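You operate a simulated robot arm through the tools that you are given. There is no shell and no other tool.

You are at the controls of a simulated robot arm. One attempt, no reset.

Task
Switch the motors on and jog TILT slowly back to zero.
Fine: set the speed switch to SLOW and the axis knob to TILT; the display must show 0.0 and READY; trip no limit.

It is judged by the outcome, as a careful person would: the job done as asked, and still so three seconds after it is handed in. It fails if anything else is knocked over, pushed out of place, dropped, spilled or broken.

Robot
A 6-joint arm with a two-finger gripper, fixed in place. Base frame: the origin is on the floor under the middle of its stand, x ahead of it, y to its left, z up. Units: m, degrees, N and s.
With the tool pointing down near the work surface it reaches from about 0.12 to 0.68 m from the base axis. Its first joint turns from -66.0 to 66.0 degrees. Payload 2.45 kg.
The TCP is the grasp point between the finger pads, 0.03 m short of the fingertips. In the tool frame z runs along the fingers and y along their closing line. The gripper opens to 0.106 m; its body begins 0.079 m behind the TCP.
Orientation is told as [roll, pitch, yaw] about the base's x, y, z axes, in that order, counted from this pose: with the fingers straight down and closing along the base's y, the tool's x points along the base's -x, its y along +y and its z along -z.

Tools
- The arm moves only by the tool arm_command. Its argument "increments" is a list of rows, each a list of 7 numbers: the shift along the tool's x, y, z in units of 50 mm (1.0 is 50 mm), then the turn, a rotation vector about the tool's x, y, z in units of 5 degrees (1.0 is 5 degrees), then the closure, from 0 (fully open) to 1 (shut). In form: [[tx, ty, tz, wx, wy, wz, hand], ...]. A call has 1 to 20 rows; each row shifts and turns the commanded pose from where the row before left it, along the tool's axes as they then stand. A call with a number of a shift or a turn outside -1 to 1 is refused whole. Each row takes 0.2 s and may step no farther than 0.05 m and 8.6 degrees from the row before; otherwise, or with a gripper value out of range, the whole call is refused. Where a pose cannot be reached the arm comes as near as it can. A force on the tool above 40 N (or 10 N above the force at the start of the call, whichever is more), or a blocked arm, ends the call early, and 0.2 s more pass. The fingers move at their own pace (about 0.153 m/s each) and stop on an object; they squeeze with about 37 N. The grip force told is the motor's: it shows also when the fingers shut on nothing. Time passes only in rows, and 0.2 s behind the last, so rows that do not move let the fingers close. The reply holds the time, the measured pose of the TCP, the force on the tool along the base axes, the opening and the grip force, in the units named above and with some noise, with the torque about the TCP (base axes, N m) and any sound that the robot's microphone picked up.
- Cameras (640 x 400 px; columns grow to the right, rows downward): "scene" is fixed at [0.0623, 0.4148, 1.4051]; the picture's right is [-0.72, -0.69, 0.00], its down [-0.38, 0.40, -0.84] and it looks along [0.58, -0.60, -0.55] (base axes); focal length 354 px, centre (320, 200). "wrist" rides on the gripper at [0.076, -0.002, -0.106] in the tool frame; the picture's right is [0.02, 1.00, 0.00], its down [-0.78, 0.02, -0.62] and it looks along [-0.62, 0.01, 0.78] (tool axes); focal length 247 px, centre (320, 200). There is no depth. A picture from a camera that has moved, and an enlarged one, comes with that camera's place and axes in the base frame and with its lens.
- snapshot(camera): a new picture of that camera. The clock stands still meanwhile.
- zoom(camera, box): a new picture of the part [left, top, right, bottom] of that camera's present view, enlarged. The clock stands still meanwhile.
- close_job(): hands the job in; it is judged then, once.

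Nothing tells you positions but the pictures and the camera data. Unless the task says otherwise, let go and move clear before handing in.

The tools are called after ">>>" as a command line: name --pt "numbers of a row" for each row, then --argument value for the rest, lists and objects as JSON in quotes. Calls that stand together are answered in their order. arm_command: Moves the arm, as the interface text tells. Its arguments: {"type":"object","properties":{"increments":{"type":"array","items":{"type":"array","items":{"type":"number"}}}},"required":["increments"]} The other tools are called the same way: snapshot (camera) takes a picture; zoom (camera, box) takes an enlarged picture of a part of a camera's view; close_job () hands the job in.

At the start:

```text
time_s: 0.0
eef_pos: [0.3184, 0.0273, 1.1815]
orientation: [0.0, -0.1, 0.0]
force: [0.4, 0.0, 0.8]
torque: [0.03, -0.01, -0.04]
opening: 0.1061
gripper_force: 0.1
```

scene: 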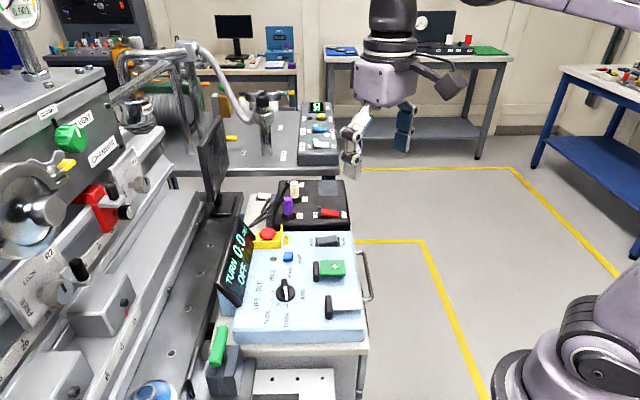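
wrist: 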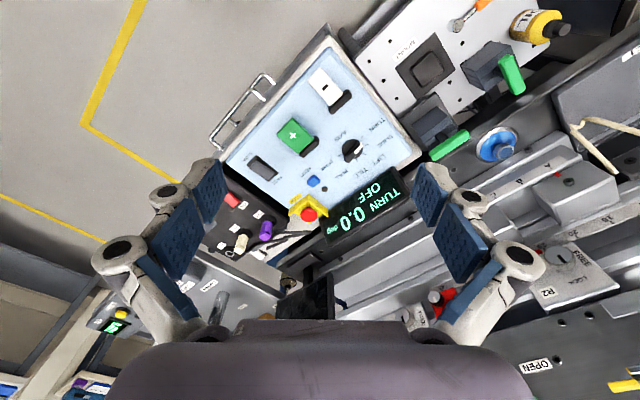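

I see a light-blue control panel with a display reading "TURN 0.0 OFF", a knob, switches and a red e-stop. I'll zoom in on both cameras to read the labels before moving.

>>> zoom --camera "scene" --box '[200, 200, 400, 360]'

>>> zoom --camera "wrist" --box '[200, 30, 440, 240]'

```text
2.50 times, centred on (300, 280) of scene
camera zoom: at [0.0623, 0.4148, 1.4051], right [-0.72, -0.69, 0.0], down [-0.38, 0.4, -0.84], along [0.58, -0.6, -0.55], focal length 884 px, centre (370, 0)
```

zoom: 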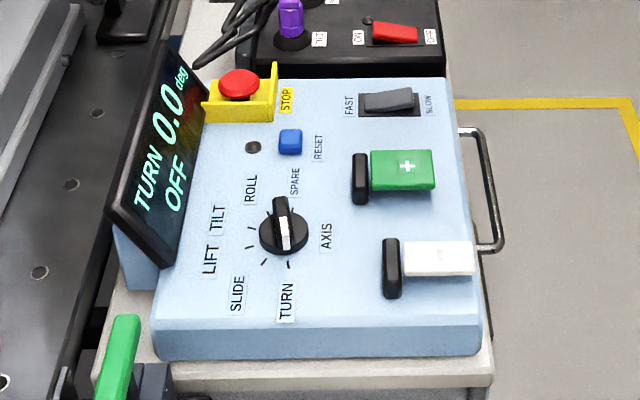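

```text
1.90 times, centred on (320, 135) of wrist
camera zoom: at [0.2429, 0.0268, 1.2865], right [-0.02, 1.0, 0.0], down [0.78, 0.02, 0.62], along [0.62, 0.01, -0.78], focal length 470 px, centre (320, 324)
```

zoom: 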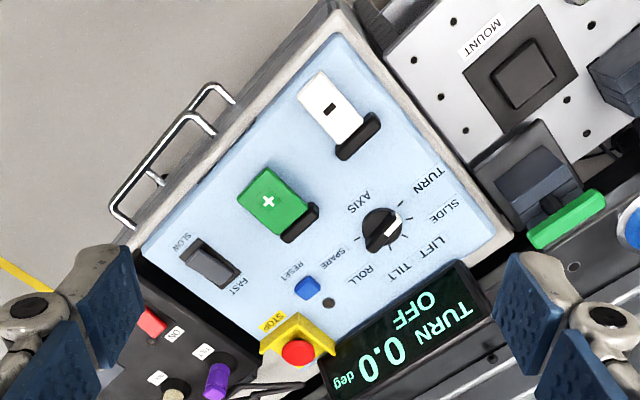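

The panel's axis knob triangulates to roughly (0.47, 0.10, 0.83). I'll zoom further on the individual controls and the dark box behind with the red ON/OFF rocker.

>>> zoom --camera "scene" --box '[260, 165, 360, 235]'

>>> zoom --camera "scene" --box '[250, 230, 380, 330]'

>>> zoom --camera "wrist" --box '[190, 170, 330, 270]'

>>> zoom --camera "scene" --box '[200, 80, 360, 190]'

>>> zoom --camera "scene" --box '[0, 80, 220, 400]'

```text
5.71 times, centred on (310, 200) of scene
camera zoom: at [0.0623, 0.4148, 1.4051], right [-0.72, -0.69, 0.0], down [-0.38, 0.4, -0.84], along [0.58, -0.6, -0.55], focal length 2021 px, centre (377, 200)
```

zoom: 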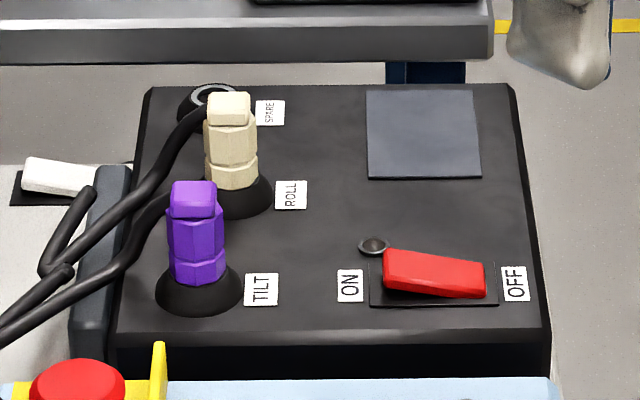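

```text
4.00 times, centred on (315, 280) of scene
camera zoom: at [0.0623, 0.4148, 1.4051], right [-0.72, -0.69, 0.0], down [-0.38, 0.4, -0.84], along [0.58, -0.6, -0.55], focal length 1415 px, centre (340, -120)
```

zoom: 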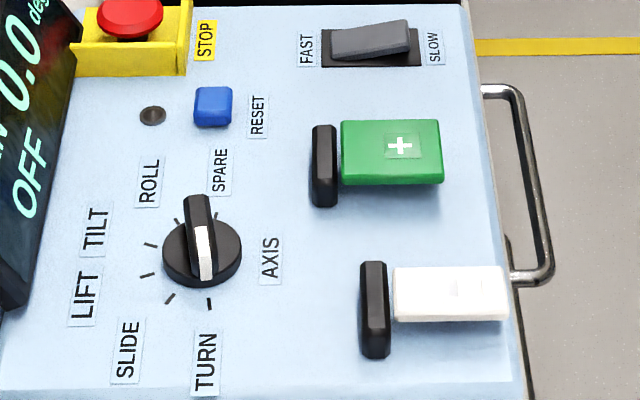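

```text
4.00 times, centred on (260, 220) of wrist
camera zoom: at [0.2429, 0.0268, 1.2865], right [-0.02, 1.0, 0.0], down [0.78, 0.02, 0.62], along [0.62, 0.01, -0.78], focal length 988 px, centre (560, 120)
```

zoom: 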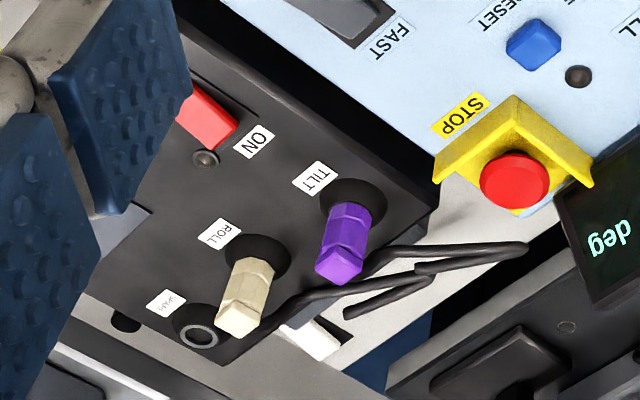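

```text
3.64 times, centred on (280, 135) of scene
camera zoom: at [0.0623, 0.4148, 1.4051], right [-0.72, -0.69, 0.0], down [-0.38, 0.4, -0.84], along [0.58, -0.6, -0.55], focal length 1286 px, centre (466, 436)
```

zoom: 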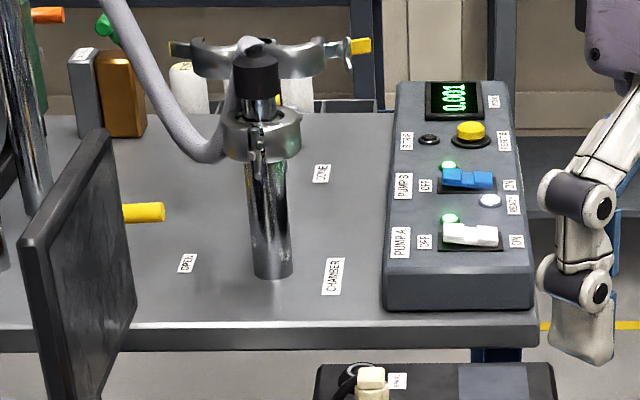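

```text
1.25 times, centred on (110, 240) of scene
camera zoom: at [0.0623, 0.4148, 1.4051], right [-0.72, -0.69, 0.0], down [-0.38, 0.4, -0.84], along [0.58, -0.6, -0.55], focal length 442 px, centre (582, 150)
```

zoom: 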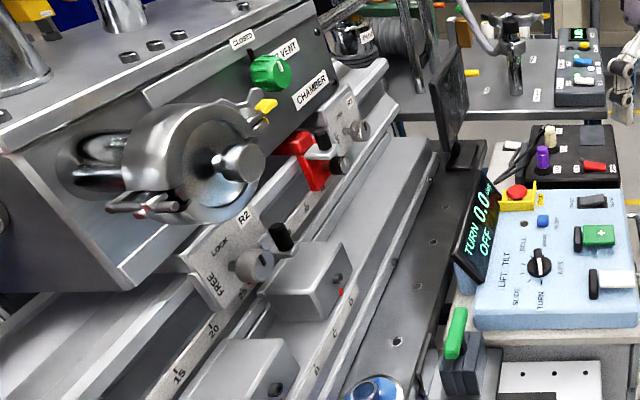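

The motors' rocker (red, on the dark box with TILT/ROLL plugs) is at OFF, the speed rocker appears pressed at FAST, and the knob points to TURN. I'll bring the wrist camera closer above the panel for a more accurate look.

>>> arm_command --pt "0 0.35 0.9 0 0 0 0" --pt "0 0.35 0.9 0 0 0 0" --pt "0 0.35 0.9 0 0 0 0" --pt "0 0.35 0.9 0 0 0 0"

>>> snapshot --camera "wrist"

>>> snapshot --camera "scene"

```text
time_s: 1.0
eef_pos: [0.3205, 0.0969, 0.999]
orientation: [-0.1, 0.0, 0.0]
force: [0.6, 1.1, 1.2]
torque: [0.01, 0.01, -0.01]
opening: 0.106
gripper_force: 0.1
```

```text
taken
camera wrist: at [0.2439, 0.097, 1.1048], right [-0.02, 1.0, 0.0], down [0.78, 0.02, 0.62], along [0.62, 0.01, -0.78], focal length 247 px, centre (320, 200)
```

wrist: 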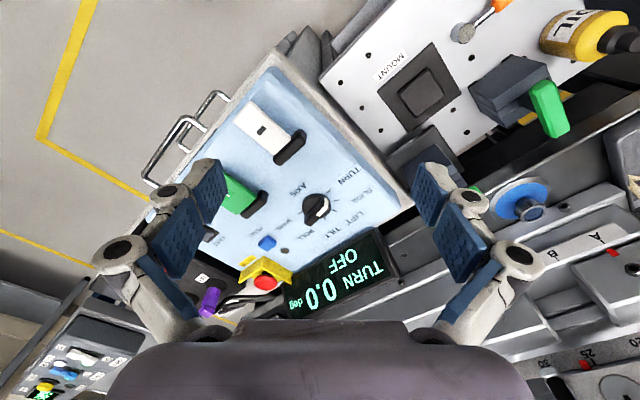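

```text
taken
```

scene: 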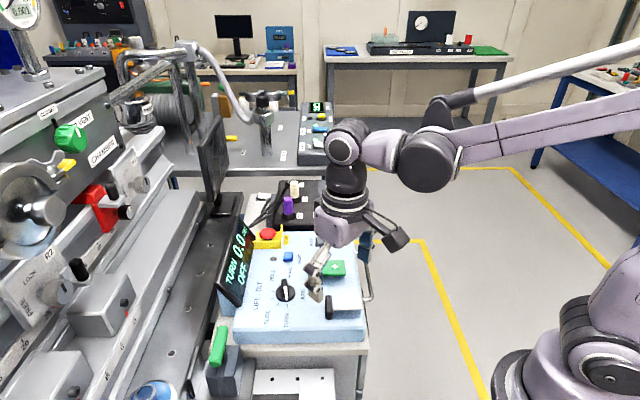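

The panel is now well in view of the wrist camera. I'll enlarge it to locate controls precisely and see how the jog paddles are built.

>>> zoom --camera "wrist" --box '[220, 60, 400, 200]'

>>> zoom --camera "wrist" --box '[270, 160, 370, 240]'

>>> zoom --camera "wrist" --box '[190, 180, 310, 300]'

```text
2.86 times, centred on (310, 130) of wrist
camera zoom: at [0.2439, 0.097, 1.1048], right [-0.02, 1.0, 0.0], down [0.78, 0.02, 0.62], along [0.62, 0.01, -0.78], focal length 706 px, centre (349, 400)
```

zoom: 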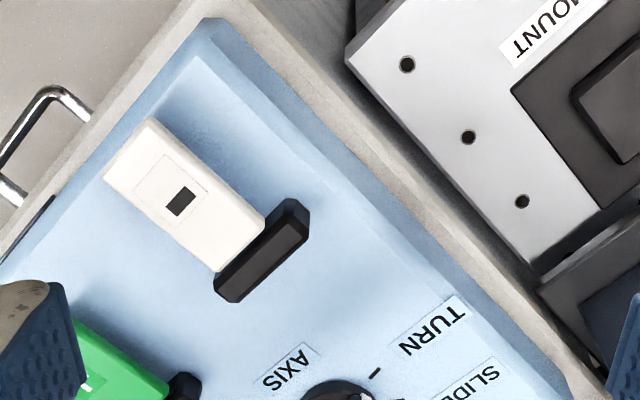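

```text
5.00 times, centred on (320, 200) of wrist
camera zoom: at [0.2439, 0.097, 1.1048], right [-0.02, 1.0, 0.0], down [0.78, 0.02, 0.62], along [0.62, 0.01, -0.78], focal length 1235 px, centre (320, 200)
```

zoom: 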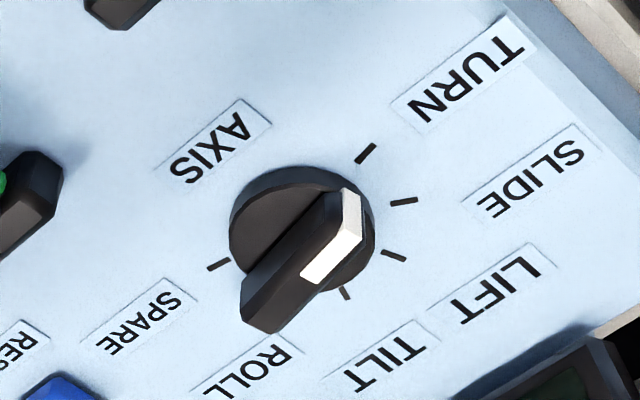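

```text
3.33 times, centred on (250, 240) of wrist
camera zoom: at [0.2439, 0.097, 1.1048], right [-0.02, 1.0, 0.0], down [0.78, 0.02, 0.62], along [0.62, 0.01, -0.78], focal length 823 px, centre (553, 67)
```

zoom: 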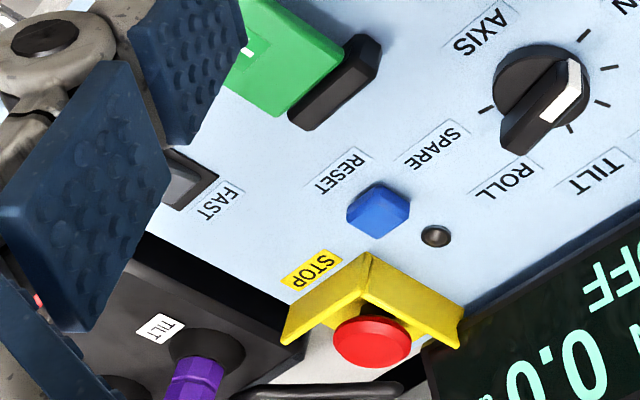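

Knob has six positions about 40° apart (TURN, SLIDE, LIFT, TILT, ROLL, SPARE), so TURN→TILT is ~120° clockwise; panel top is around z=0.825. I'll move over toward the speed rocker to look at it and the red motor switch.

>>> arm_command --pt "-0.32 -0.75 0.16 0 0 0 0" --pt "-0.32 -0.75 0.16 0 0 0 0" --pt "-0.32 -0.75 0.16 0 0 0 0" --pt "-0.32 -0.75 0.16 0 0 0 0" --pt "-0.32 -0.75 0.16 0 0 0 0"

>>> snapshot --camera "wrist"

>>> zoom --camera "wrist" --box '[220, 80, 420, 240]'

>>> zoom --camera "wrist" --box '[220, 200, 420, 320]'

```text
time_s: 2.2
eef_pos: [0.3993, -0.0907, 0.964]
orientation: [0.0, -0.1, 0.1]
force: [0.9, 0.5, -0.2]
torque: [0.02, -0.01, -0.06]
opening: 0.1058
gripper_force: 0.1
```

```text
taken
camera wrist: at [0.3238, -0.0913, 1.0691], right [-0.02, 1.0, 0.0], down [0.78, 0.02, 0.62], along [0.62, 0.01, -0.78], focal length 247 px, centre (320, 200)
```

wrist: 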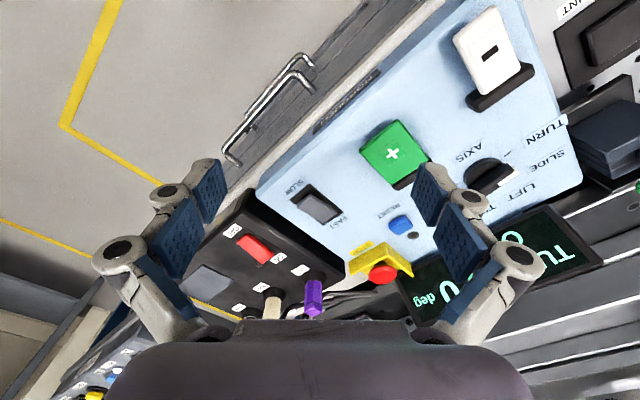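

```text
2.50 times, centred on (320, 160) of wrist
camera zoom: at [0.3238, -0.0913, 1.0691], right [-0.02, 1.0, 0.0], down [0.78, 0.02, 0.62], along [0.62, 0.01, -0.78], focal length 617 px, centre (320, 300)
```

zoom: 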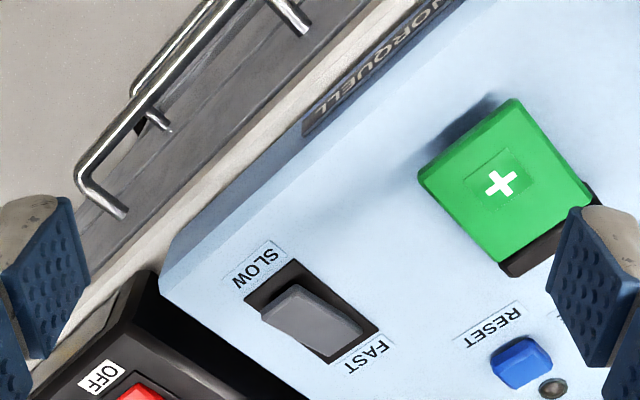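

```text
3.20 times, centred on (320, 260) of wrist
camera zoom: at [0.3238, -0.0913, 1.0691], right [-0.02, 1.0, 0.0], down [0.78, 0.02, 0.62], along [0.62, 0.01, -0.78], focal length 790 px, centre (320, 8)
```

zoom: 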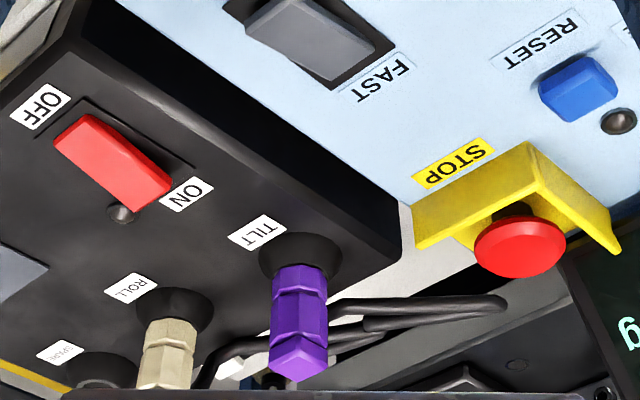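

The speed rocker sits at about (0.527, -0.091) with its SLOW end raised, and the + paddle is at (0.437, -0.019, 0.851). I'll close the gripper here in free space and look at the closed fingertip shape before pressing.

>>> arm_command --pt "0 0 0 0 0 0 1" --pt "0 0 0 0 0 0 1" --pt "0 0 0 0 0 0 1"

>>> snapshot --camera "wrist"

>>> zoom --camera "scene" --box '[280, 160, 440, 280]'

```text
time_s: 3.0
eef_pos: [0.3998, -0.0893, 0.9635]
orientation: [0.0, -0.1, 0.0]
force: [-0.8, -0.6, 0.5]
torque: [-0.02, 0.02, 0.03]
opening: 0.0
gripper_force: 28.6
```

```text
taken
camera wrist: at [0.3236, -0.0907, 1.0692], right [-0.02, 1.0, 0.0], down [0.78, 0.02, 0.62], along [0.62, 0.01, -0.78], focal length 247 px, centre (320, 200)
```

wrist: 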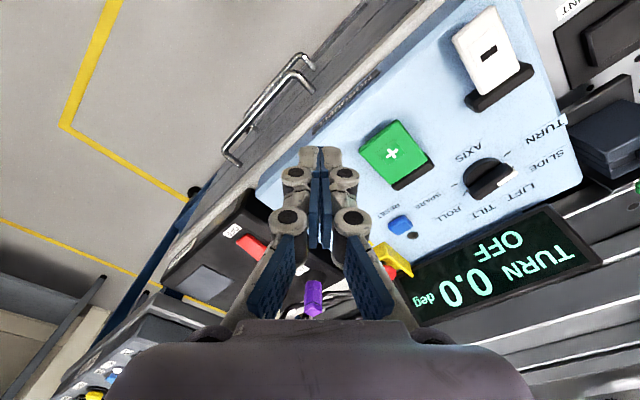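

```text
3.33 times, centred on (360, 220) of scene
camera zoom: at [0.0623, 0.4148, 1.4051], right [-0.72, -0.69, 0.0], down [-0.38, 0.4, -0.84], along [0.58, -0.6, -0.55], focal length 1179 px, centre (187, 133)
```

zoom: 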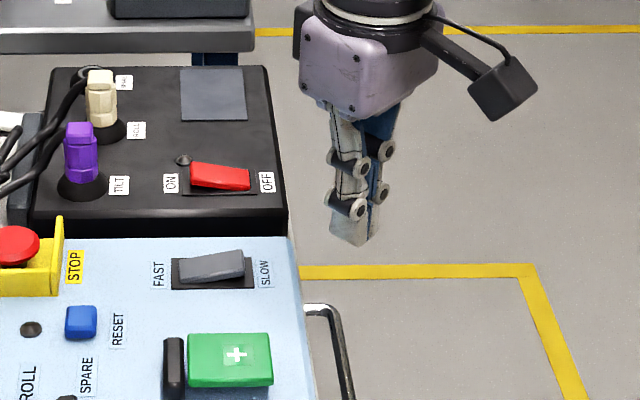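

The closed fingertips make a block about 26 mm wide, good for pressing. I'll go above the SLOW end of the speed rocker at about (0.511, -0.108) and turn the tool to line up with the panel (yaw ≈ +46°).

>>> arm_command --pt "-0.74 -0.125 0.29 0 0 0 1" --pt "-0.74 -0.125 0.29 0 0 0 1" --pt "-0.74 -0.125 0.29 0 0 0 1" --pt "0 0 0 0 0 -0.93 1" --pt "0 0 0 0 0 -0.93 1" --pt "0 0 0 0 0 -0.93 1" --pt "0 0 0 0 0 -0.93 1" --pt "0 0 0 0 0 -0.93 1" --pt "0 0 0 0 0 -0.93 1" --pt "0 0 0 0 0 -0.93 1" --pt "0 0 0 0 0 -0.93 1" --pt "0 0 0 0 0 -0.93 1" --pt "0 0 0 0 0 -0.93 1"

>>> snapshot --camera "wrist"

>>> snapshot --camera "scene"

```text
time_s: 5.8
eef_pos: [0.5089, -0.1092, 0.9166]
orientation: [-0.1, 0.0, 46.6]
force: [-0.9, -0.2, 0.1]
torque: [-0.01, -0.01, -0.03]
opening: 0.0003
gripper_force: 28.4
```

```text
taken
camera wrist: at [0.4593, -0.1644, 1.0229], right [-0.74, 0.67, 0.0], down [0.52, 0.58, 0.62], along [0.42, 0.46, -0.78], focal length 247 px, centre (320, 200)
```

wrist: 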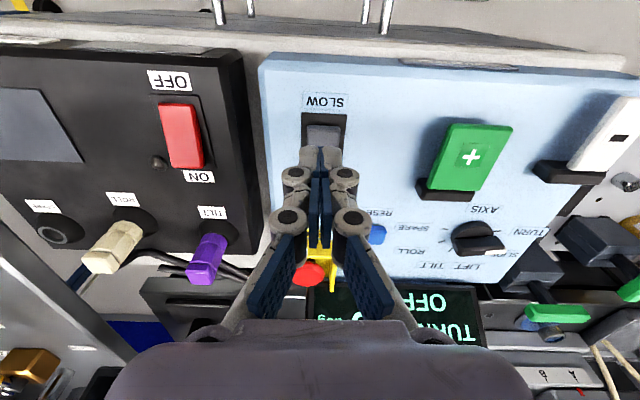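

```text
taken
```

scene: 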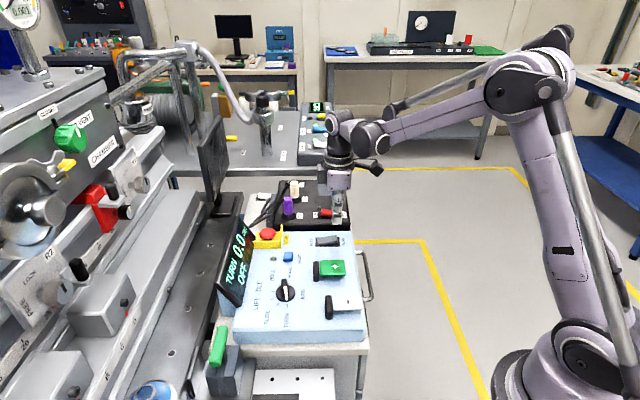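

The tool is now lined up with the panel, just shy of the SLOW end of the rocker. I'll shift 10 mm inward along the rocker and descend carefully.

>>> arm_command --pt "-0.2 0 0.2 0 0 0 1" --pt "0 0 0.25 0 0 0 1" --pt "0 0 0.2 0 0 0 1" --pt "0 0 0.05 0 0 0 1" --pt "0 0 0.05 0 0 0 1" --pt "0 0 0.05 0 0 0 1"

>>> snapshot --camera "wrist"

>>> zoom --camera "scene" --box '[280, 180, 380, 260]'

```text
time_s: 7.2
eef_pos: [0.5175, -0.1026, 0.878]
orientation: [0.0, -0.1, 46.5]
force: [0.8, 0.9, -0.3]
torque: [0.01, 0.02, 0.02]
opening: 0.0
gripper_force: 28.4
```

```text
taken
camera wrist: at [0.4667, -0.1573, 0.984], right [-0.74, 0.67, 0.0], down [0.53, 0.58, 0.62], along [0.42, 0.46, -0.78], focal length 247 px, centre (320, 200)
```

wrist: 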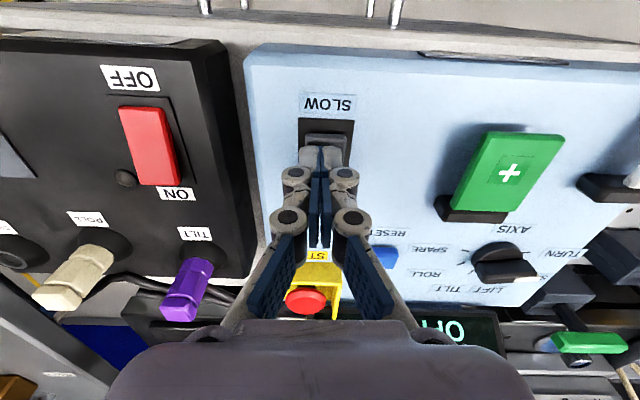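

```text
5.00 times, centred on (330, 220) of scene
camera zoom: at [0.0623, 0.4148, 1.4051], right [-0.72, -0.69, 0.0], down [-0.38, 0.4, -0.84], along [0.58, -0.6, -0.55], focal length 1769 px, centre (270, 100)
```

zoom: 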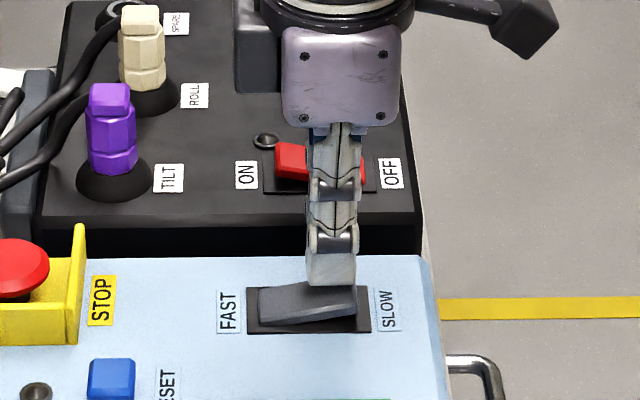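

The fingertips hang just above the raised SLOW half. I'll keep going down in small steps to press it.

>>> arm_command --pt "0 0 0.06 0 0 0 1" --pt "0 0 0.06 0 0 0 1" --pt "0 0 0.06 0 0 0 1" --pt "0 0 0.06 0 0 0 1" --pt "0 0 0 0 0 0 1"

>>> zoom --camera "scene" --box '[280, 180, 380, 260]'

```text
time_s: 8.3
eef_pos: [0.5175, -0.1017, 0.8683]
orientation: [-0.2, 0.0, 46.5]
force: [-2.8, 0.2, 9.1]
torque: [0.1, -0.06, 0.06]
opening: 0.0059
gripper_force: 28.4
stopped in row 5: the force on the tool passed its limit at 43 N (the readings are from after the stop); the commanded pose is now the measured one
```

```text
5.00 times, centred on (330, 220) of scene
camera zoom: at [0.0621, 0.4148, 1.405], right [-0.72, -0.69, 0.0], down [-0.38, 0.4, -0.84], along [0.58, -0.6, -0.55], focal length 1769 px, centre (270, 100)
```

zoom: 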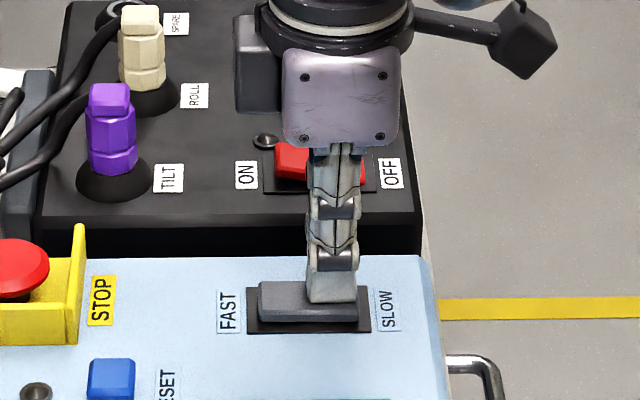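

The press met 43 N and the rocker visibly moved. I'll lift off and check whether it latched to SLOW.

>>> arm_command --pt "0 0 -0.3 0 0 0 1" --pt "0 0 -0.5 0 0 0 1" --pt "0 0 -0.2 0 0 0 1"

>>> zoom --camera "scene" --box '[280, 180, 380, 260]'

>>> snapshot --camera "wrist"

```text
time_s: 9.1
eef_pos: [0.5183, -0.1002, 0.9171]
orientation: [-0.1, 0.0, 46.5]
force: [0.5, 0.0, -0.5]
torque: [0.0, 0.02, 0.0]
opening: 0.0
gripper_force: 28.3
```

```text
5.00 times, centred on (330, 220) of scene
camera zoom: at [0.0623, 0.4148, 1.4051], right [-0.72, -0.69, 0.0], down [-0.38, 0.4, -0.84], along [0.58, -0.6, -0.55], focal length 1769 px, centre (270, 100)
```

zoom: 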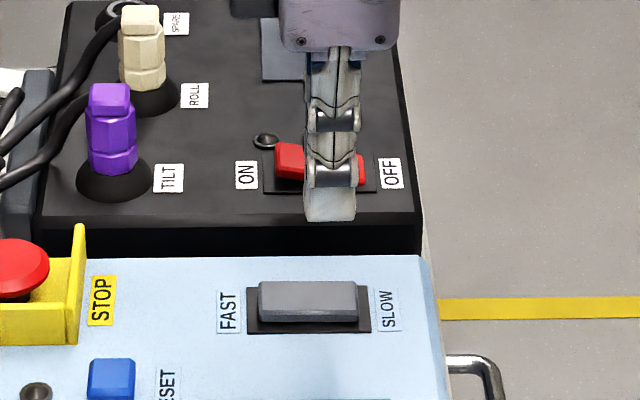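

```text
taken
camera wrist: at [0.4677, -0.1562, 1.0236], right [-0.74, 0.67, 0.0], down [0.53, 0.58, 0.62], along [0.42, 0.46, -0.78], focal length 247 px, centre (320, 200)
```

wrist: 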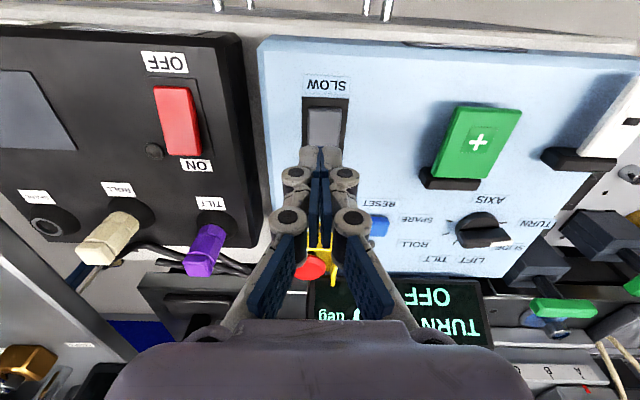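

The rocker now looks different, closer to level. I'll zoom tightly to judge its tilt.

>>> zoom --camera "scene" --box '[310, 225, 360, 255]'

>>> zoom --camera "wrist" --box '[280, 70, 380, 160]'

```text
12.80 times, centred on (335, 240) of scene
camera zoom: at [0.0623, 0.4148, 1.4051], right [-0.72, -0.69, 0.0], down [-0.38, 0.4, -0.84], along [0.58, -0.6, -0.55], focal length 4528 px, centre (128, -312)
```

zoom: 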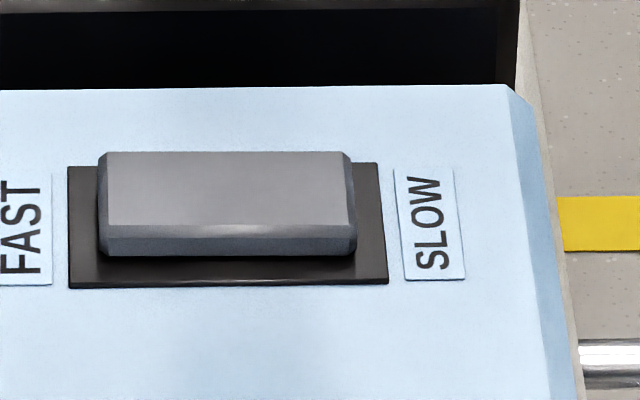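

```text
4.44 times, centred on (330, 115) of wrist
camera zoom: at [0.4677, -0.1562, 1.0236], right [-0.74, 0.67, 0.0], down [0.53, 0.58, 0.62], along [0.42, 0.46, -0.78], focal length 1098 px, centre (276, 578)
```

zoom: 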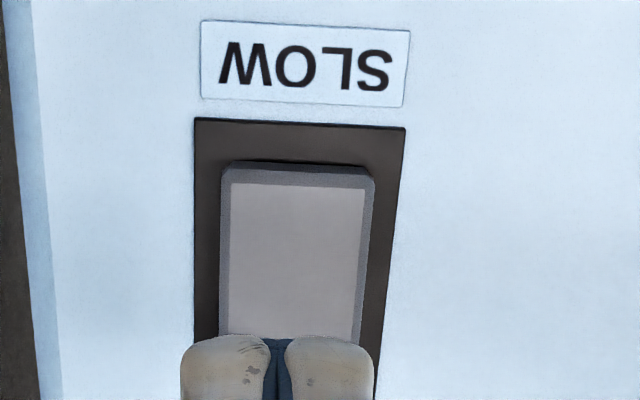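

The rocker is sitting level, so it hasn't fully tipped over to SLOW. I'll move about 9 mm farther out toward the SLOW end for more leverage and press again with finer steps.

>>> arm_command --pt "0.19 0 0.3 0 0 0 1" --pt "0 0 0.5 0 0 0 1" --pt "0 0 0.1 0 0 0 1" --pt "0 0 0.04 0 0 0 1" --pt "0 0 0.03 0 0 0 1" --pt "0 0 0.03 0 0 0 1" --pt "0 0 0.03 0 0 0 1" --pt "0 0 0.03 0 0 0 1"

>>> zoom --camera "scene" --box '[310, 225, 360, 255]'

```text
time_s: 11.1
eef_pos: [0.5112, -0.1093, 0.8654]
orientation: [0.0, -0.2, 46.4]
force: [-1.8, 1.7, 8.4]
torque: [0.05, 0.01, -0.01]
opening: 0.0061
gripper_force: 28.4
stopped in row 8: the force on the tool passed its limit at 42 N (the readings are from after the stop); the commanded pose is now the measured one
```

```text
12.80 times, centred on (335, 240) of scene
camera zoom: at [0.0621, 0.4148, 1.405], right [-0.72, -0.69, 0.0], down [-0.38, 0.4, -0.84], along [0.58, -0.6, -0.55], focal length 4528 px, centre (128, -312)
```

zoom: 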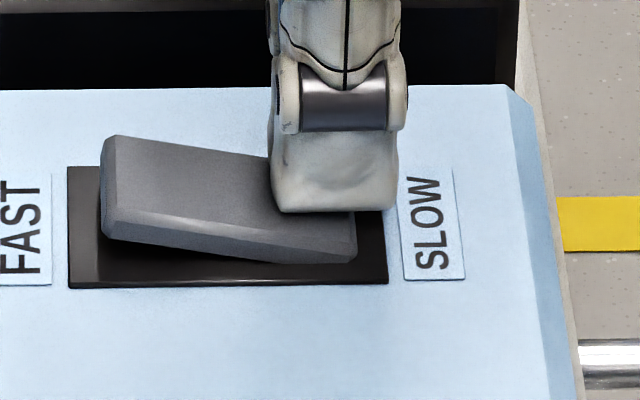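

The rocker has tipped to SLOW. I'll lift and verify that it holds.

>>> arm_command --pt "0 0 -0.3 0 0 0 1" --pt "0 0 -0.5 0 0 0 1" --pt "0 0 -0.4 0 0 0 1"

>>> zoom --camera "scene" --box '[310, 225, 360, 255]'

>>> zoom --camera "scene" --box '[200, 200, 400, 360]'

>>> snapshot --camera "wrist"

```text
time_s: 11.9
eef_pos: [0.5126, -0.1073, 0.9258]
orientation: [-0.1, -0.1, 46.5]
force: [0.2, -0.1, -0.1]
torque: [-0.03, 0.02, 0.04]
opening: 0.0
gripper_force: 28.3
```

```text
12.80 times, centred on (335, 240) of scene
camera zoom: at [0.0623, 0.4148, 1.4051], right [-0.72, -0.69, 0.0], down [-0.38, 0.4, -0.84], along [0.58, -0.6, -0.55], focal length 4528 px, centre (128, -312)
```

zoom: 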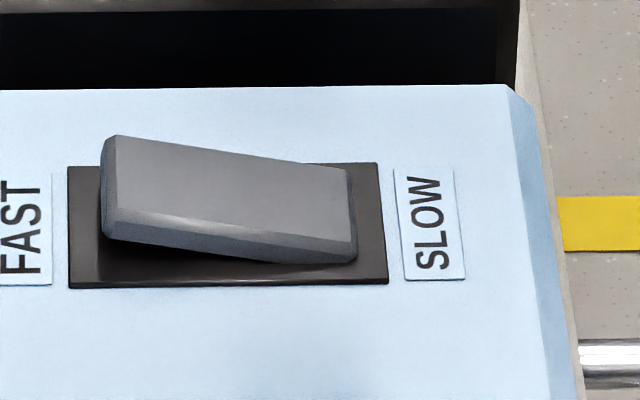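

```text
2.50 times, centred on (300, 280) of scene
camera zoom: at [0.0623, 0.4148, 1.4051], right [-0.72, -0.69, 0.0], down [-0.38, 0.4, -0.84], along [0.58, -0.6, -0.55], focal length 884 px, centre (370, 0)
```

zoom: 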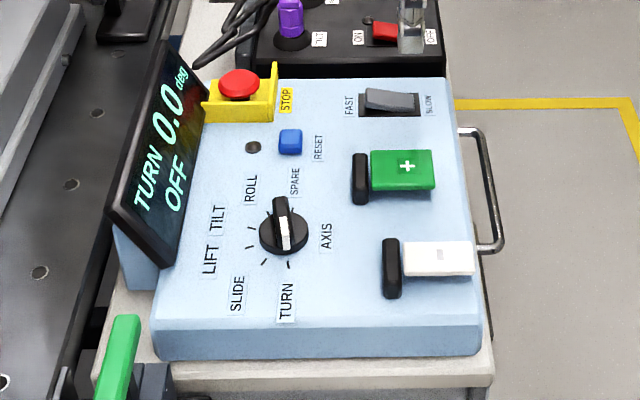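

```text
taken
camera wrist: at [0.4615, -0.1645, 1.0308], right [-0.74, 0.67, 0.0], down [0.53, 0.58, 0.62], along [0.42, 0.46, -0.78], focal length 247 px, centre (320, 200)
```

wrist: 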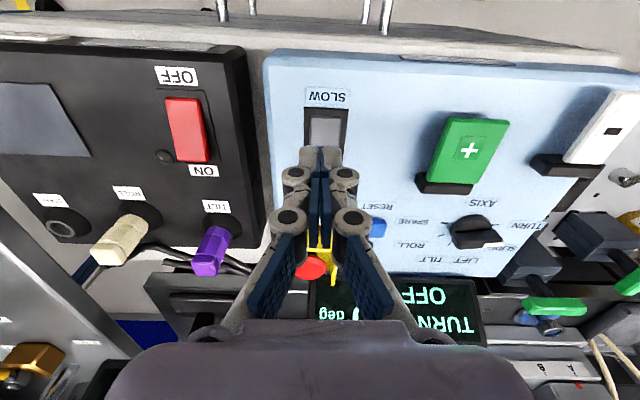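

Speed is now latched at SLOW. Next is the axis knob at about (0.4745, 0.095); I'll turn the tool at height to yaw ≈146° so the fingers will straddle the knob's bar, checking the wrist can get there.

>>> arm_command --pt "0 0 -0.03 0 0 -0.995 1" --pt "0 0 -0.03 0 0 -0.995 1" --pt "0 0 -0.03 0 0 -0.995 1" --pt "0 0 -0.03 0 0 -0.995 1" --pt "0 0 -0.03 0 0 -0.995 1" --pt "0 0 -0.03 0 0 -0.995 1" --pt "0 0 -0.03 0 0 -0.995 1" --pt "0 0 -0.03 0 0 -0.995 1" --pt "0 0 -0.03 0 0 -0.995 1" --pt "0 0 -0.03 0 0 -0.995 1" --pt "0 0 -0.03 0 0 -0.995 1" --pt "0 0 -0.03 0 0 -0.995 1" --pt "0 0 -0.03 0 0 -0.995 1" --pt "0 0 -0.03 0 0 -0.995 1" --pt "0 0 -0.03 0 0 -0.995 1" --pt "0 0 -0.03 0 0 -0.995 1" --pt "0 0 -0.03 0 0 -0.995 1" --pt "0 0 -0.03 0 0 -0.995 1" --pt "0 0 -0.03 0 0 -0.995 1" --pt "0 0 -0.03 0 0 -0.995 1"

```text
time_s: 16.1
eef_pos: [0.5118, -0.1092, 0.9548]
orientation: [-0.1, 0.1, 146.0]
force: [0.0, -0.1, 0.3]
torque: [-0.02, 0.03, 0.05]
opening: 0.0001
gripper_force: 28.7
```

The wrist reached yaw 146° without trouble. Now I'll travel at height to above the knob and open the fingers partway.

>>> arm_command --pt "-0.579 -0.586 0 0 0 0 1" --pt "-0.579 -0.586 0 0 0 0 1" --pt "-0.579 -0.586 0 0 0 0 1" --pt "-0.579 -0.586 0 0 0 0 0.4" --pt "-0.579 -0.586 0 0 0 0 0.4" --pt "0 0 0 0 0 0 0.4"

>>> snapshot --camera "wrist"

>>> zoom --camera "scene" --box '[220, 210, 380, 330]'

```text
time_s: 17.5
eef_pos: [0.4733, 0.0933, 0.9523]
orientation: [-0.2, 0.1, 145.9]
force: [0.0, 0.5, 0.4]
torque: [0.01, 0.03, 0.02]
opening: 0.0637
gripper_force: 0.0
```

```text
taken
camera wrist: at [0.5386, 0.0535, 1.0596], right [-0.54, -0.84, 0.0], down [-0.66, 0.42, 0.62], along [-0.52, 0.34, -0.78], focal length 247 px, centre (320, 200)
```

wrist: 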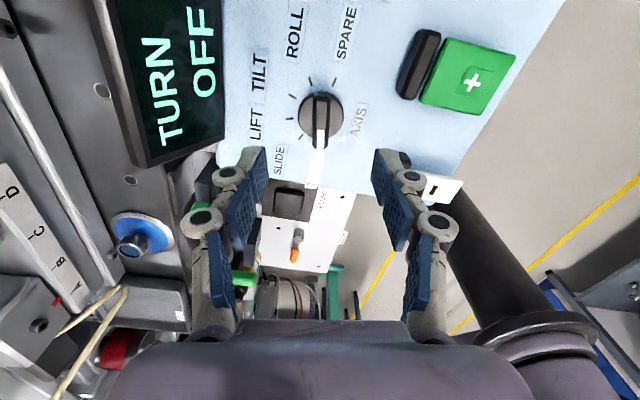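

```text
3.33 times, centred on (300, 270) of scene
camera zoom: at [0.0623, 0.4148, 1.4051], right [-0.72, -0.69, 0.0], down [-0.38, 0.4, -0.84], along [0.58, -0.6, -0.55], focal length 1179 px, centre (387, -33)
```

zoom: 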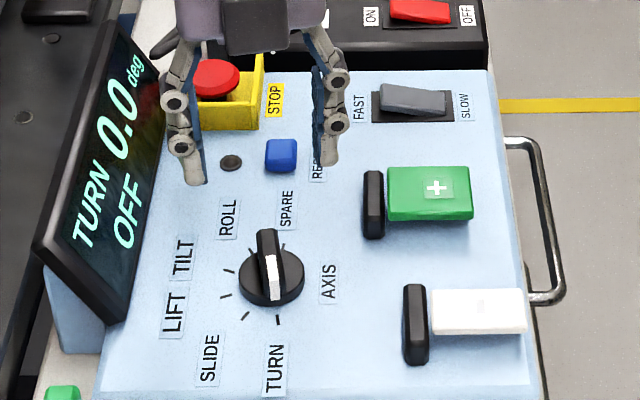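

The knob's bar appears aligned with the gap between the fingers. I'll zoom in to check centering before descending.

>>> zoom --camera "wrist" --box '[270, 60, 380, 160]'

>>> zoom --camera "scene" --box '[262, 265, 312, 315]'

```text
4.00 times, centred on (325, 110) of wrist
camera zoom: at [0.5386, 0.0535, 1.0596], right [-0.54, -0.84, 0.0], down [-0.66, 0.42, 0.62], along [-0.52, 0.34, -0.78], focal length 988 px, centre (300, 560)
```

zoom: 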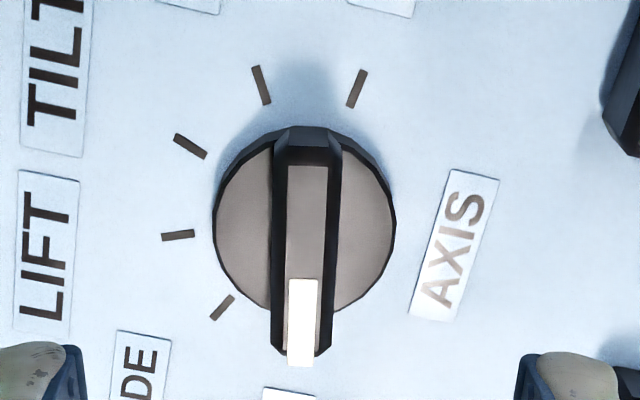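

```text
8.00 times, centred on (287, 290) of scene
camera zoom: at [0.0623, 0.4148, 1.4051], right [-0.72, -0.69, 0.0], down [-0.38, 0.4, -0.84], along [0.58, -0.6, -0.55], focal length 2830 px, centre (584, -520)
```

zoom: 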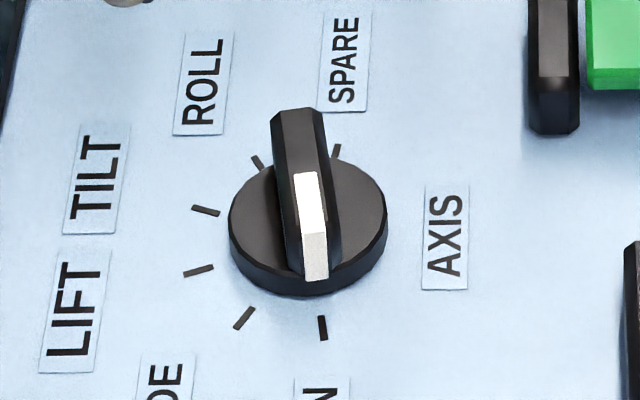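

Lateral alignment is within about a millimetre; the bar's top is near z≈0.854 and its skirt near 0.831. I'll descend in stages so the fingertips end just above the skirt.

>>> arm_command --pt "-0.04 0 0.4 0 0 0 0.4" --pt "0 0 0.4 0 0 0 0.4" --pt "0 0 0.3 0 0 0 0.4" --pt "0 0 0.2 0 0 0 0.4" --pt "0 0 0.1 0 0 0 0.4"

>>> zoom --camera "scene" --box '[240, 235, 330, 315]'

>>> snapshot --camera "wrist"

```text
time_s: 18.7
eef_pos: [0.4716, 0.0958, 0.8846]
orientation: [-0.2, 0.2, 145.9]
force: [-0.4, 0.1, 0.5]
torque: [-0.02, 0.01, 0.0]
opening: 0.0638
gripper_force: 0.1
```

```text
5.00 times, centred on (285, 275) of scene
camera zoom: at [0.0623, 0.4148, 1.4051], right [-0.72, -0.69, 0.0], down [-0.38, 0.4, -0.84], along [0.58, -0.6, -0.55], focal length 1769 px, centre (495, -175)
```

zoom: 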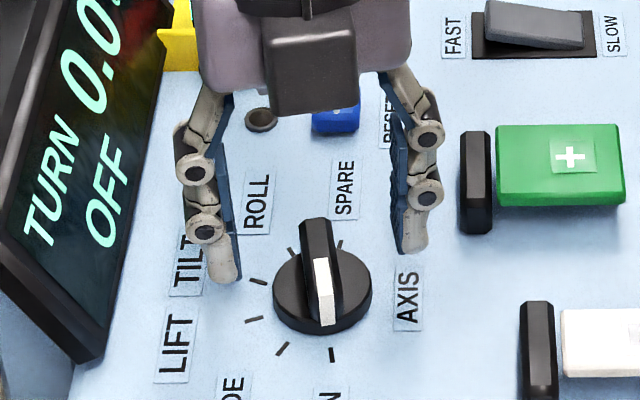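

```text
taken
camera wrist: at [0.5362, 0.0548, 0.991], right [-0.54, -0.84, 0.0], down [-0.66, 0.42, 0.62], along [-0.52, 0.34, -0.78], focal length 247 px, centre (320, 200)
```

wrist: 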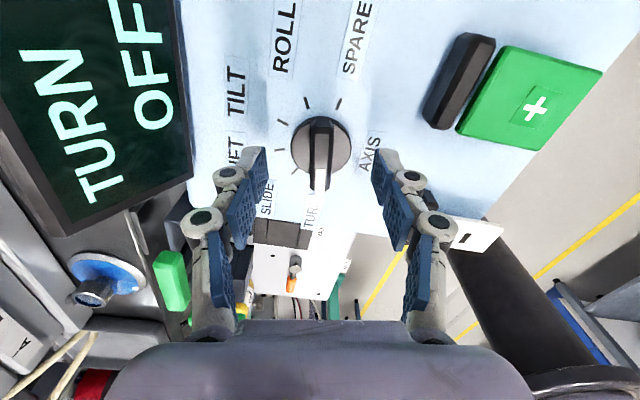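

Fingers straddle the bar with room on both sides. I'll go down another 18 mm and close on the bar.

>>> arm_command --pt "0 0 0.12 0 0 0 0.4" --pt "0 0 0.12 0 0 0 0.4" --pt "0 0 0.12 0 0 0 0.4" --pt "0 0 0 0 0 0 0.7" --pt "0 0 0 0 0 0 1" --pt "0 0 0 0 0 0 1"

>>> zoom --camera "scene" --box '[240, 235, 330, 315]'

>>> snapshot --camera "wrist"

```text
time_s: 19.9
eef_pos: [0.4722, 0.093, 0.8707]
orientation: [0.0, 0.1, 145.8]
force: [-2.4, 0.9, 9.8]
torque: [-0.05, 0.09, -0.35]
opening: 0.0134
gripper_force: 40.0
stopped in row 6: the force on the tool passed its limit at 52 N (the readings are from after the stop); the commanded pose is now the measured one
```

```text
5.00 times, centred on (285, 275) of scene
camera zoom: at [0.0621, 0.4148, 1.4051], right [-0.72, -0.69, 0.0], down [-0.38, 0.4, -0.84], along [0.58, -0.6, -0.55], focal length 1769 px, centre (495, -175)
```

zoom: 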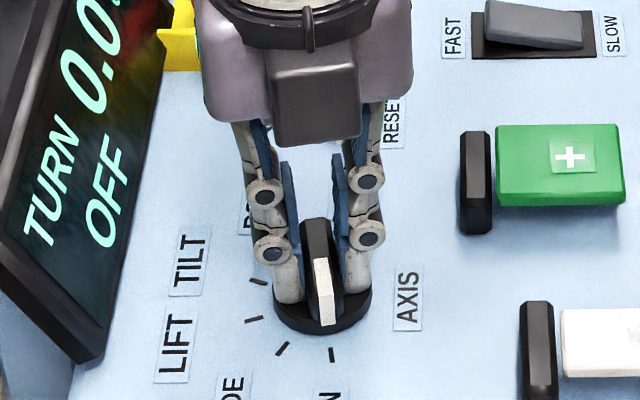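

```text
taken
camera wrist: at [0.5367, 0.0536, 0.9751], right [-0.54, -0.84, 0.0], down [-0.66, 0.43, 0.62], along [-0.52, 0.34, -0.78], focal length 247 px, centre (320, 200)
```

wrist: 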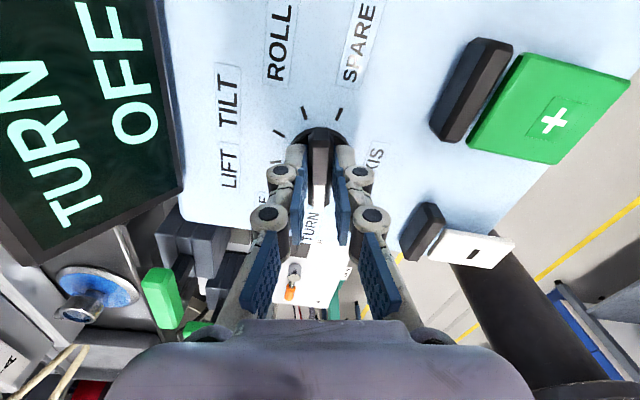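

The fingers gripped the bar (13 mm) but pushed against the skirt a bit. I'll loosen slightly, rise ~4 mm and grip again.

>>> arm_command --pt "0 0 0 0 0 0 0.75" --pt "0 0 -0.04 0 0 0 0.75" --pt "0 0 -0.04 0 0 0 0.75" --pt "0 0 0 0 0 0 0.85" --pt "0 0 0 0 0 0 1" --pt "0 0 0 0 0 0 1"

>>> zoom --camera "scene" --box '[240, 235, 330, 315]'

```text
time_s: 21.3
eef_pos: [0.473, 0.0946, 0.8729]
orientation: [-0.1, 0.1, 145.8]
force: [2.3, 1.1, -1.7]
torque: [0.09, -0.04, -0.47]
opening: 0.0137
gripper_force: 40.1
```

```text
5.00 times, centred on (285, 275) of scene
camera zoom: at [0.0624, 0.4148, 1.405], right [-0.72, -0.69, 0.0], down [-0.38, 0.4, -0.84], along [0.58, -0.6, -0.55], focal length 1769 px, centre (495, -175)
```

zoom: 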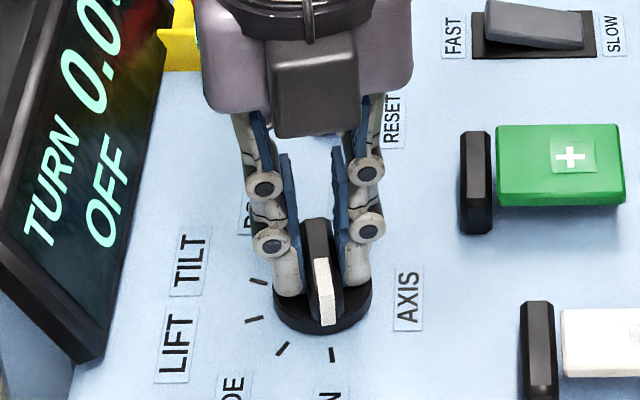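

Now the grip is clean with small forces. I'll turn clockwise 40° (one step) and check the display.

>>> arm_command --pt "0 0 0 0 0 1 1" --pt "0 0 0 0 0 1 1" --pt "0 0 0 0 0 1 1" --pt "0 0 0 0 0 1 1" --pt "0 0 0 0 0 1 1" --pt "0 0 0 0 0 1 1" --pt "0 0 0 0 0 1 1" --pt "0 0 0 0 0 1 1"

>>> zoom --camera "scene" --box '[210, 210, 340, 320]'

```text
time_s: 23.1
eef_pos: [0.4709, 0.0929, 0.8721]
orientation: [0.3, 0.1, 105.7]
force: [-18.4, -15.2, -18.0]
torque: [-0.19, 0.43, 0.06]
opening: 0.0136
gripper_force: 40.4
```

```text
3.64 times, centred on (275, 265) of scene
camera zoom: at [0.0622, 0.4145, 1.4052], right [-0.72, -0.69, 0.0], down [-0.38, 0.4, -0.84], along [0.58, -0.6, -0.55], focal length 1286 px, centre (484, -36)
```

zoom: 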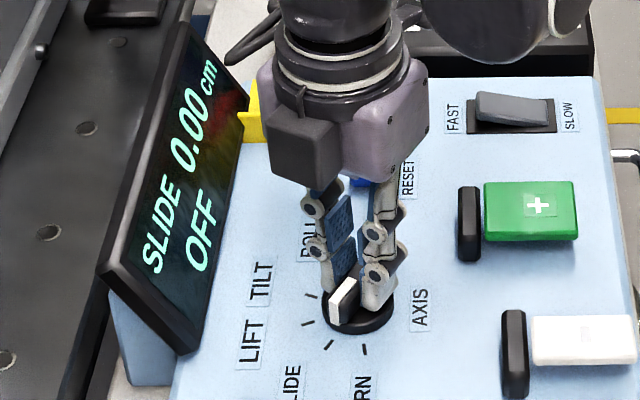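

Turning works: the display now reads SLIDE. Some side force built up, so I'll loosen, nudge ~1 mm to relieve it, and re-grip before the next step.

>>> arm_command --pt "0 0 0 0 0 0 0.75" --pt "0.014 0.025 0 0 0 0 0.75" --pt "0 0 0 0 0 0 0.85" --pt "0 0 0 0 0 0 1" --pt "0 0 0 0 0 0 1"

>>> zoom --camera "scene" --box '[210, 210, 340, 320]'

```text
time_s: 24.3
eef_pos: [0.4714, 0.093, 0.8737]
orientation: [0.3, 0.0, 105.9]
force: [-18.3, -0.9, -8.6]
torque: [0.01, 0.41, -0.01]
opening: 0.0136
gripper_force: 40.3
```

```text
3.64 times, centred on (275, 265) of scene
camera zoom: at [0.062, 0.4148, 1.4051], right [-0.72, -0.69, 0.0], down [-0.38, 0.4, -0.84], along [0.58, -0.6, -0.55], focal length 1286 px, centre (484, -36)
```

zoom: 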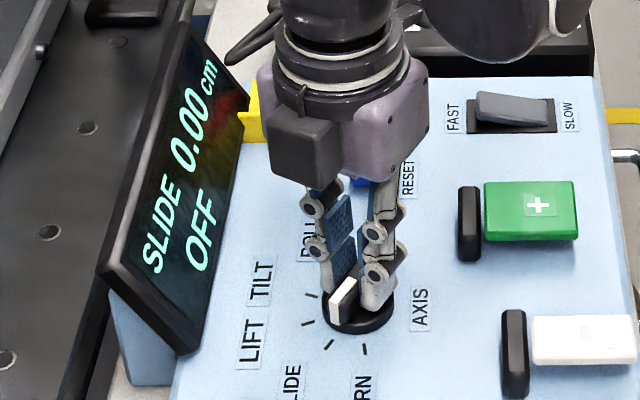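

Force fell in y but -18 N remains along x (the tool's +y direction). I'll ease 1 mm at a time in tool +y while gripped and watch it.

>>> arm_command --pt "0 0.03 0 0 0 0 1"

```text
time_s: 24.7
eef_pos: [0.4706, 0.0933, 0.8736]
orientation: [-0.1, -0.1, 106.1]
force: [-10.8, 5.8, -6.6]
torque: [-0.31, 0.27, 0.02]
opening: 0.0138
gripper_force: 40.4
```

Stiffness is only about 5 N/mm, so there's margin. I'll ease a bit more and turn the next 40° to LIFT.

>>> arm_command --pt "0 0.03 0 0 0 0 1" --pt "0 0 0 0 0 1 1" --pt "0 0 0 0 0 1 1" --pt "0 0 0 0 0 1 1" --pt "0 0 0 0 0 1 1" --pt "0 0 0 0 0 1 1" --pt "0 0 0 0 0 1 1" --pt "0 0 0 0 0 1 1" --pt "0 0 0 0 0 1 1"

>>> zoom --camera "scene" --box '[210, 210, 340, 320]'

```text
time_s: 26.7
eef_pos: [0.4686, 0.094, 0.8729]
orientation: [-0.3, 0.0, 65.8]
force: [11.9, 10.6, 26.0]
torque: [-0.23, -0.11, -0.04]
opening: 0.0136
gripper_force: 40.4
```

```text
3.64 times, centred on (275, 265) of scene
camera zoom: at [0.0622, 0.415, 1.405], right [-0.72, -0.69, 0.0], down [-0.38, 0.4, -0.84], along [0.58, -0.6, -0.55], focal length 1286 px, centre (484, -36)
```

zoom: 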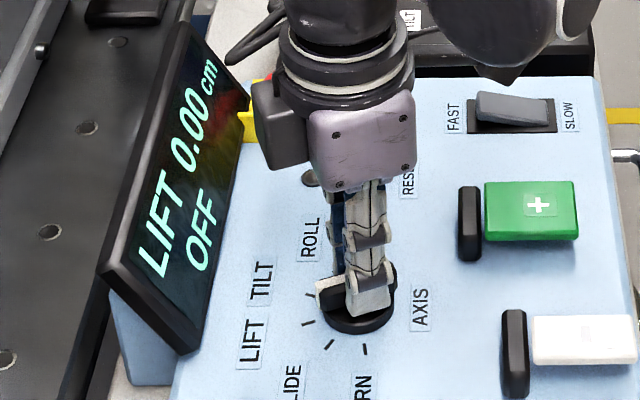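

LIFT reached. I'll loosen, rise ~1.5 mm with a small re-centring, re-grip, and turn the last 40° to TILT.

>>> arm_command --pt "0 0 0 0 0 0 0.75" --pt "-0.04 -0.015 -0.03 0 0 0 0.75" --pt "0 0 0 0 0 0 0.85" --pt "0 0 0 0 0 0 1" --pt "0 0 0 0 0 0 1"

```text
time_s: 27.9
eef_pos: [0.4693, 0.0943, 0.8749]
orientation: [0.1, 0.0, 65.8]
force: [-7.7, -0.8, -6.6]
torque: [-0.02, 0.21, -0.01]
opening: 0.0137
gripper_force: 40.1
```

Forces are low after the re-grip. Turning the final 40° clockwise to TILT.

>>> arm_command --pt "0 0 0 0 0 1 1" --pt "0 0 0 0 0 1 1" --pt "0 0 0 0 0 1 1" --pt "0 0 0 0 0 1 1" --pt "0 0 0 0 0 1 1" --pt "0 0 0 0 0 1 1" --pt "0 0 0 0 0 1 1" --pt "0 0 0 0 0 1 1"

>>> zoom --camera "scene" --box '[210, 210, 340, 320]'

```text
time_s: 29.7
eef_pos: [0.4691, 0.0955, 0.8753]
orientation: [0.1, 0.1, 26.0]
force: [-21.6, 12.5, -18.5]
torque: [0.41, 0.2, 0.01]
opening: 0.0136
gripper_force: 39.7
```

```text
3.64 times, centred on (275, 265) of scene
camera zoom: at [0.0621, 0.4152, 1.4049], right [-0.72, -0.69, 0.0], down [-0.38, 0.39, -0.84], along [0.58, -0.6, -0.55], focal length 1286 px, centre (484, -36)
```

zoom: 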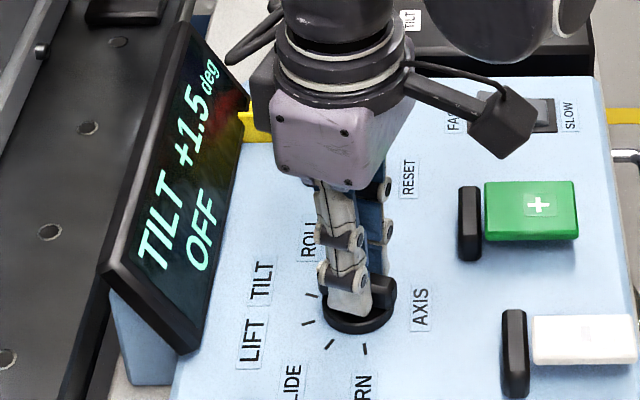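

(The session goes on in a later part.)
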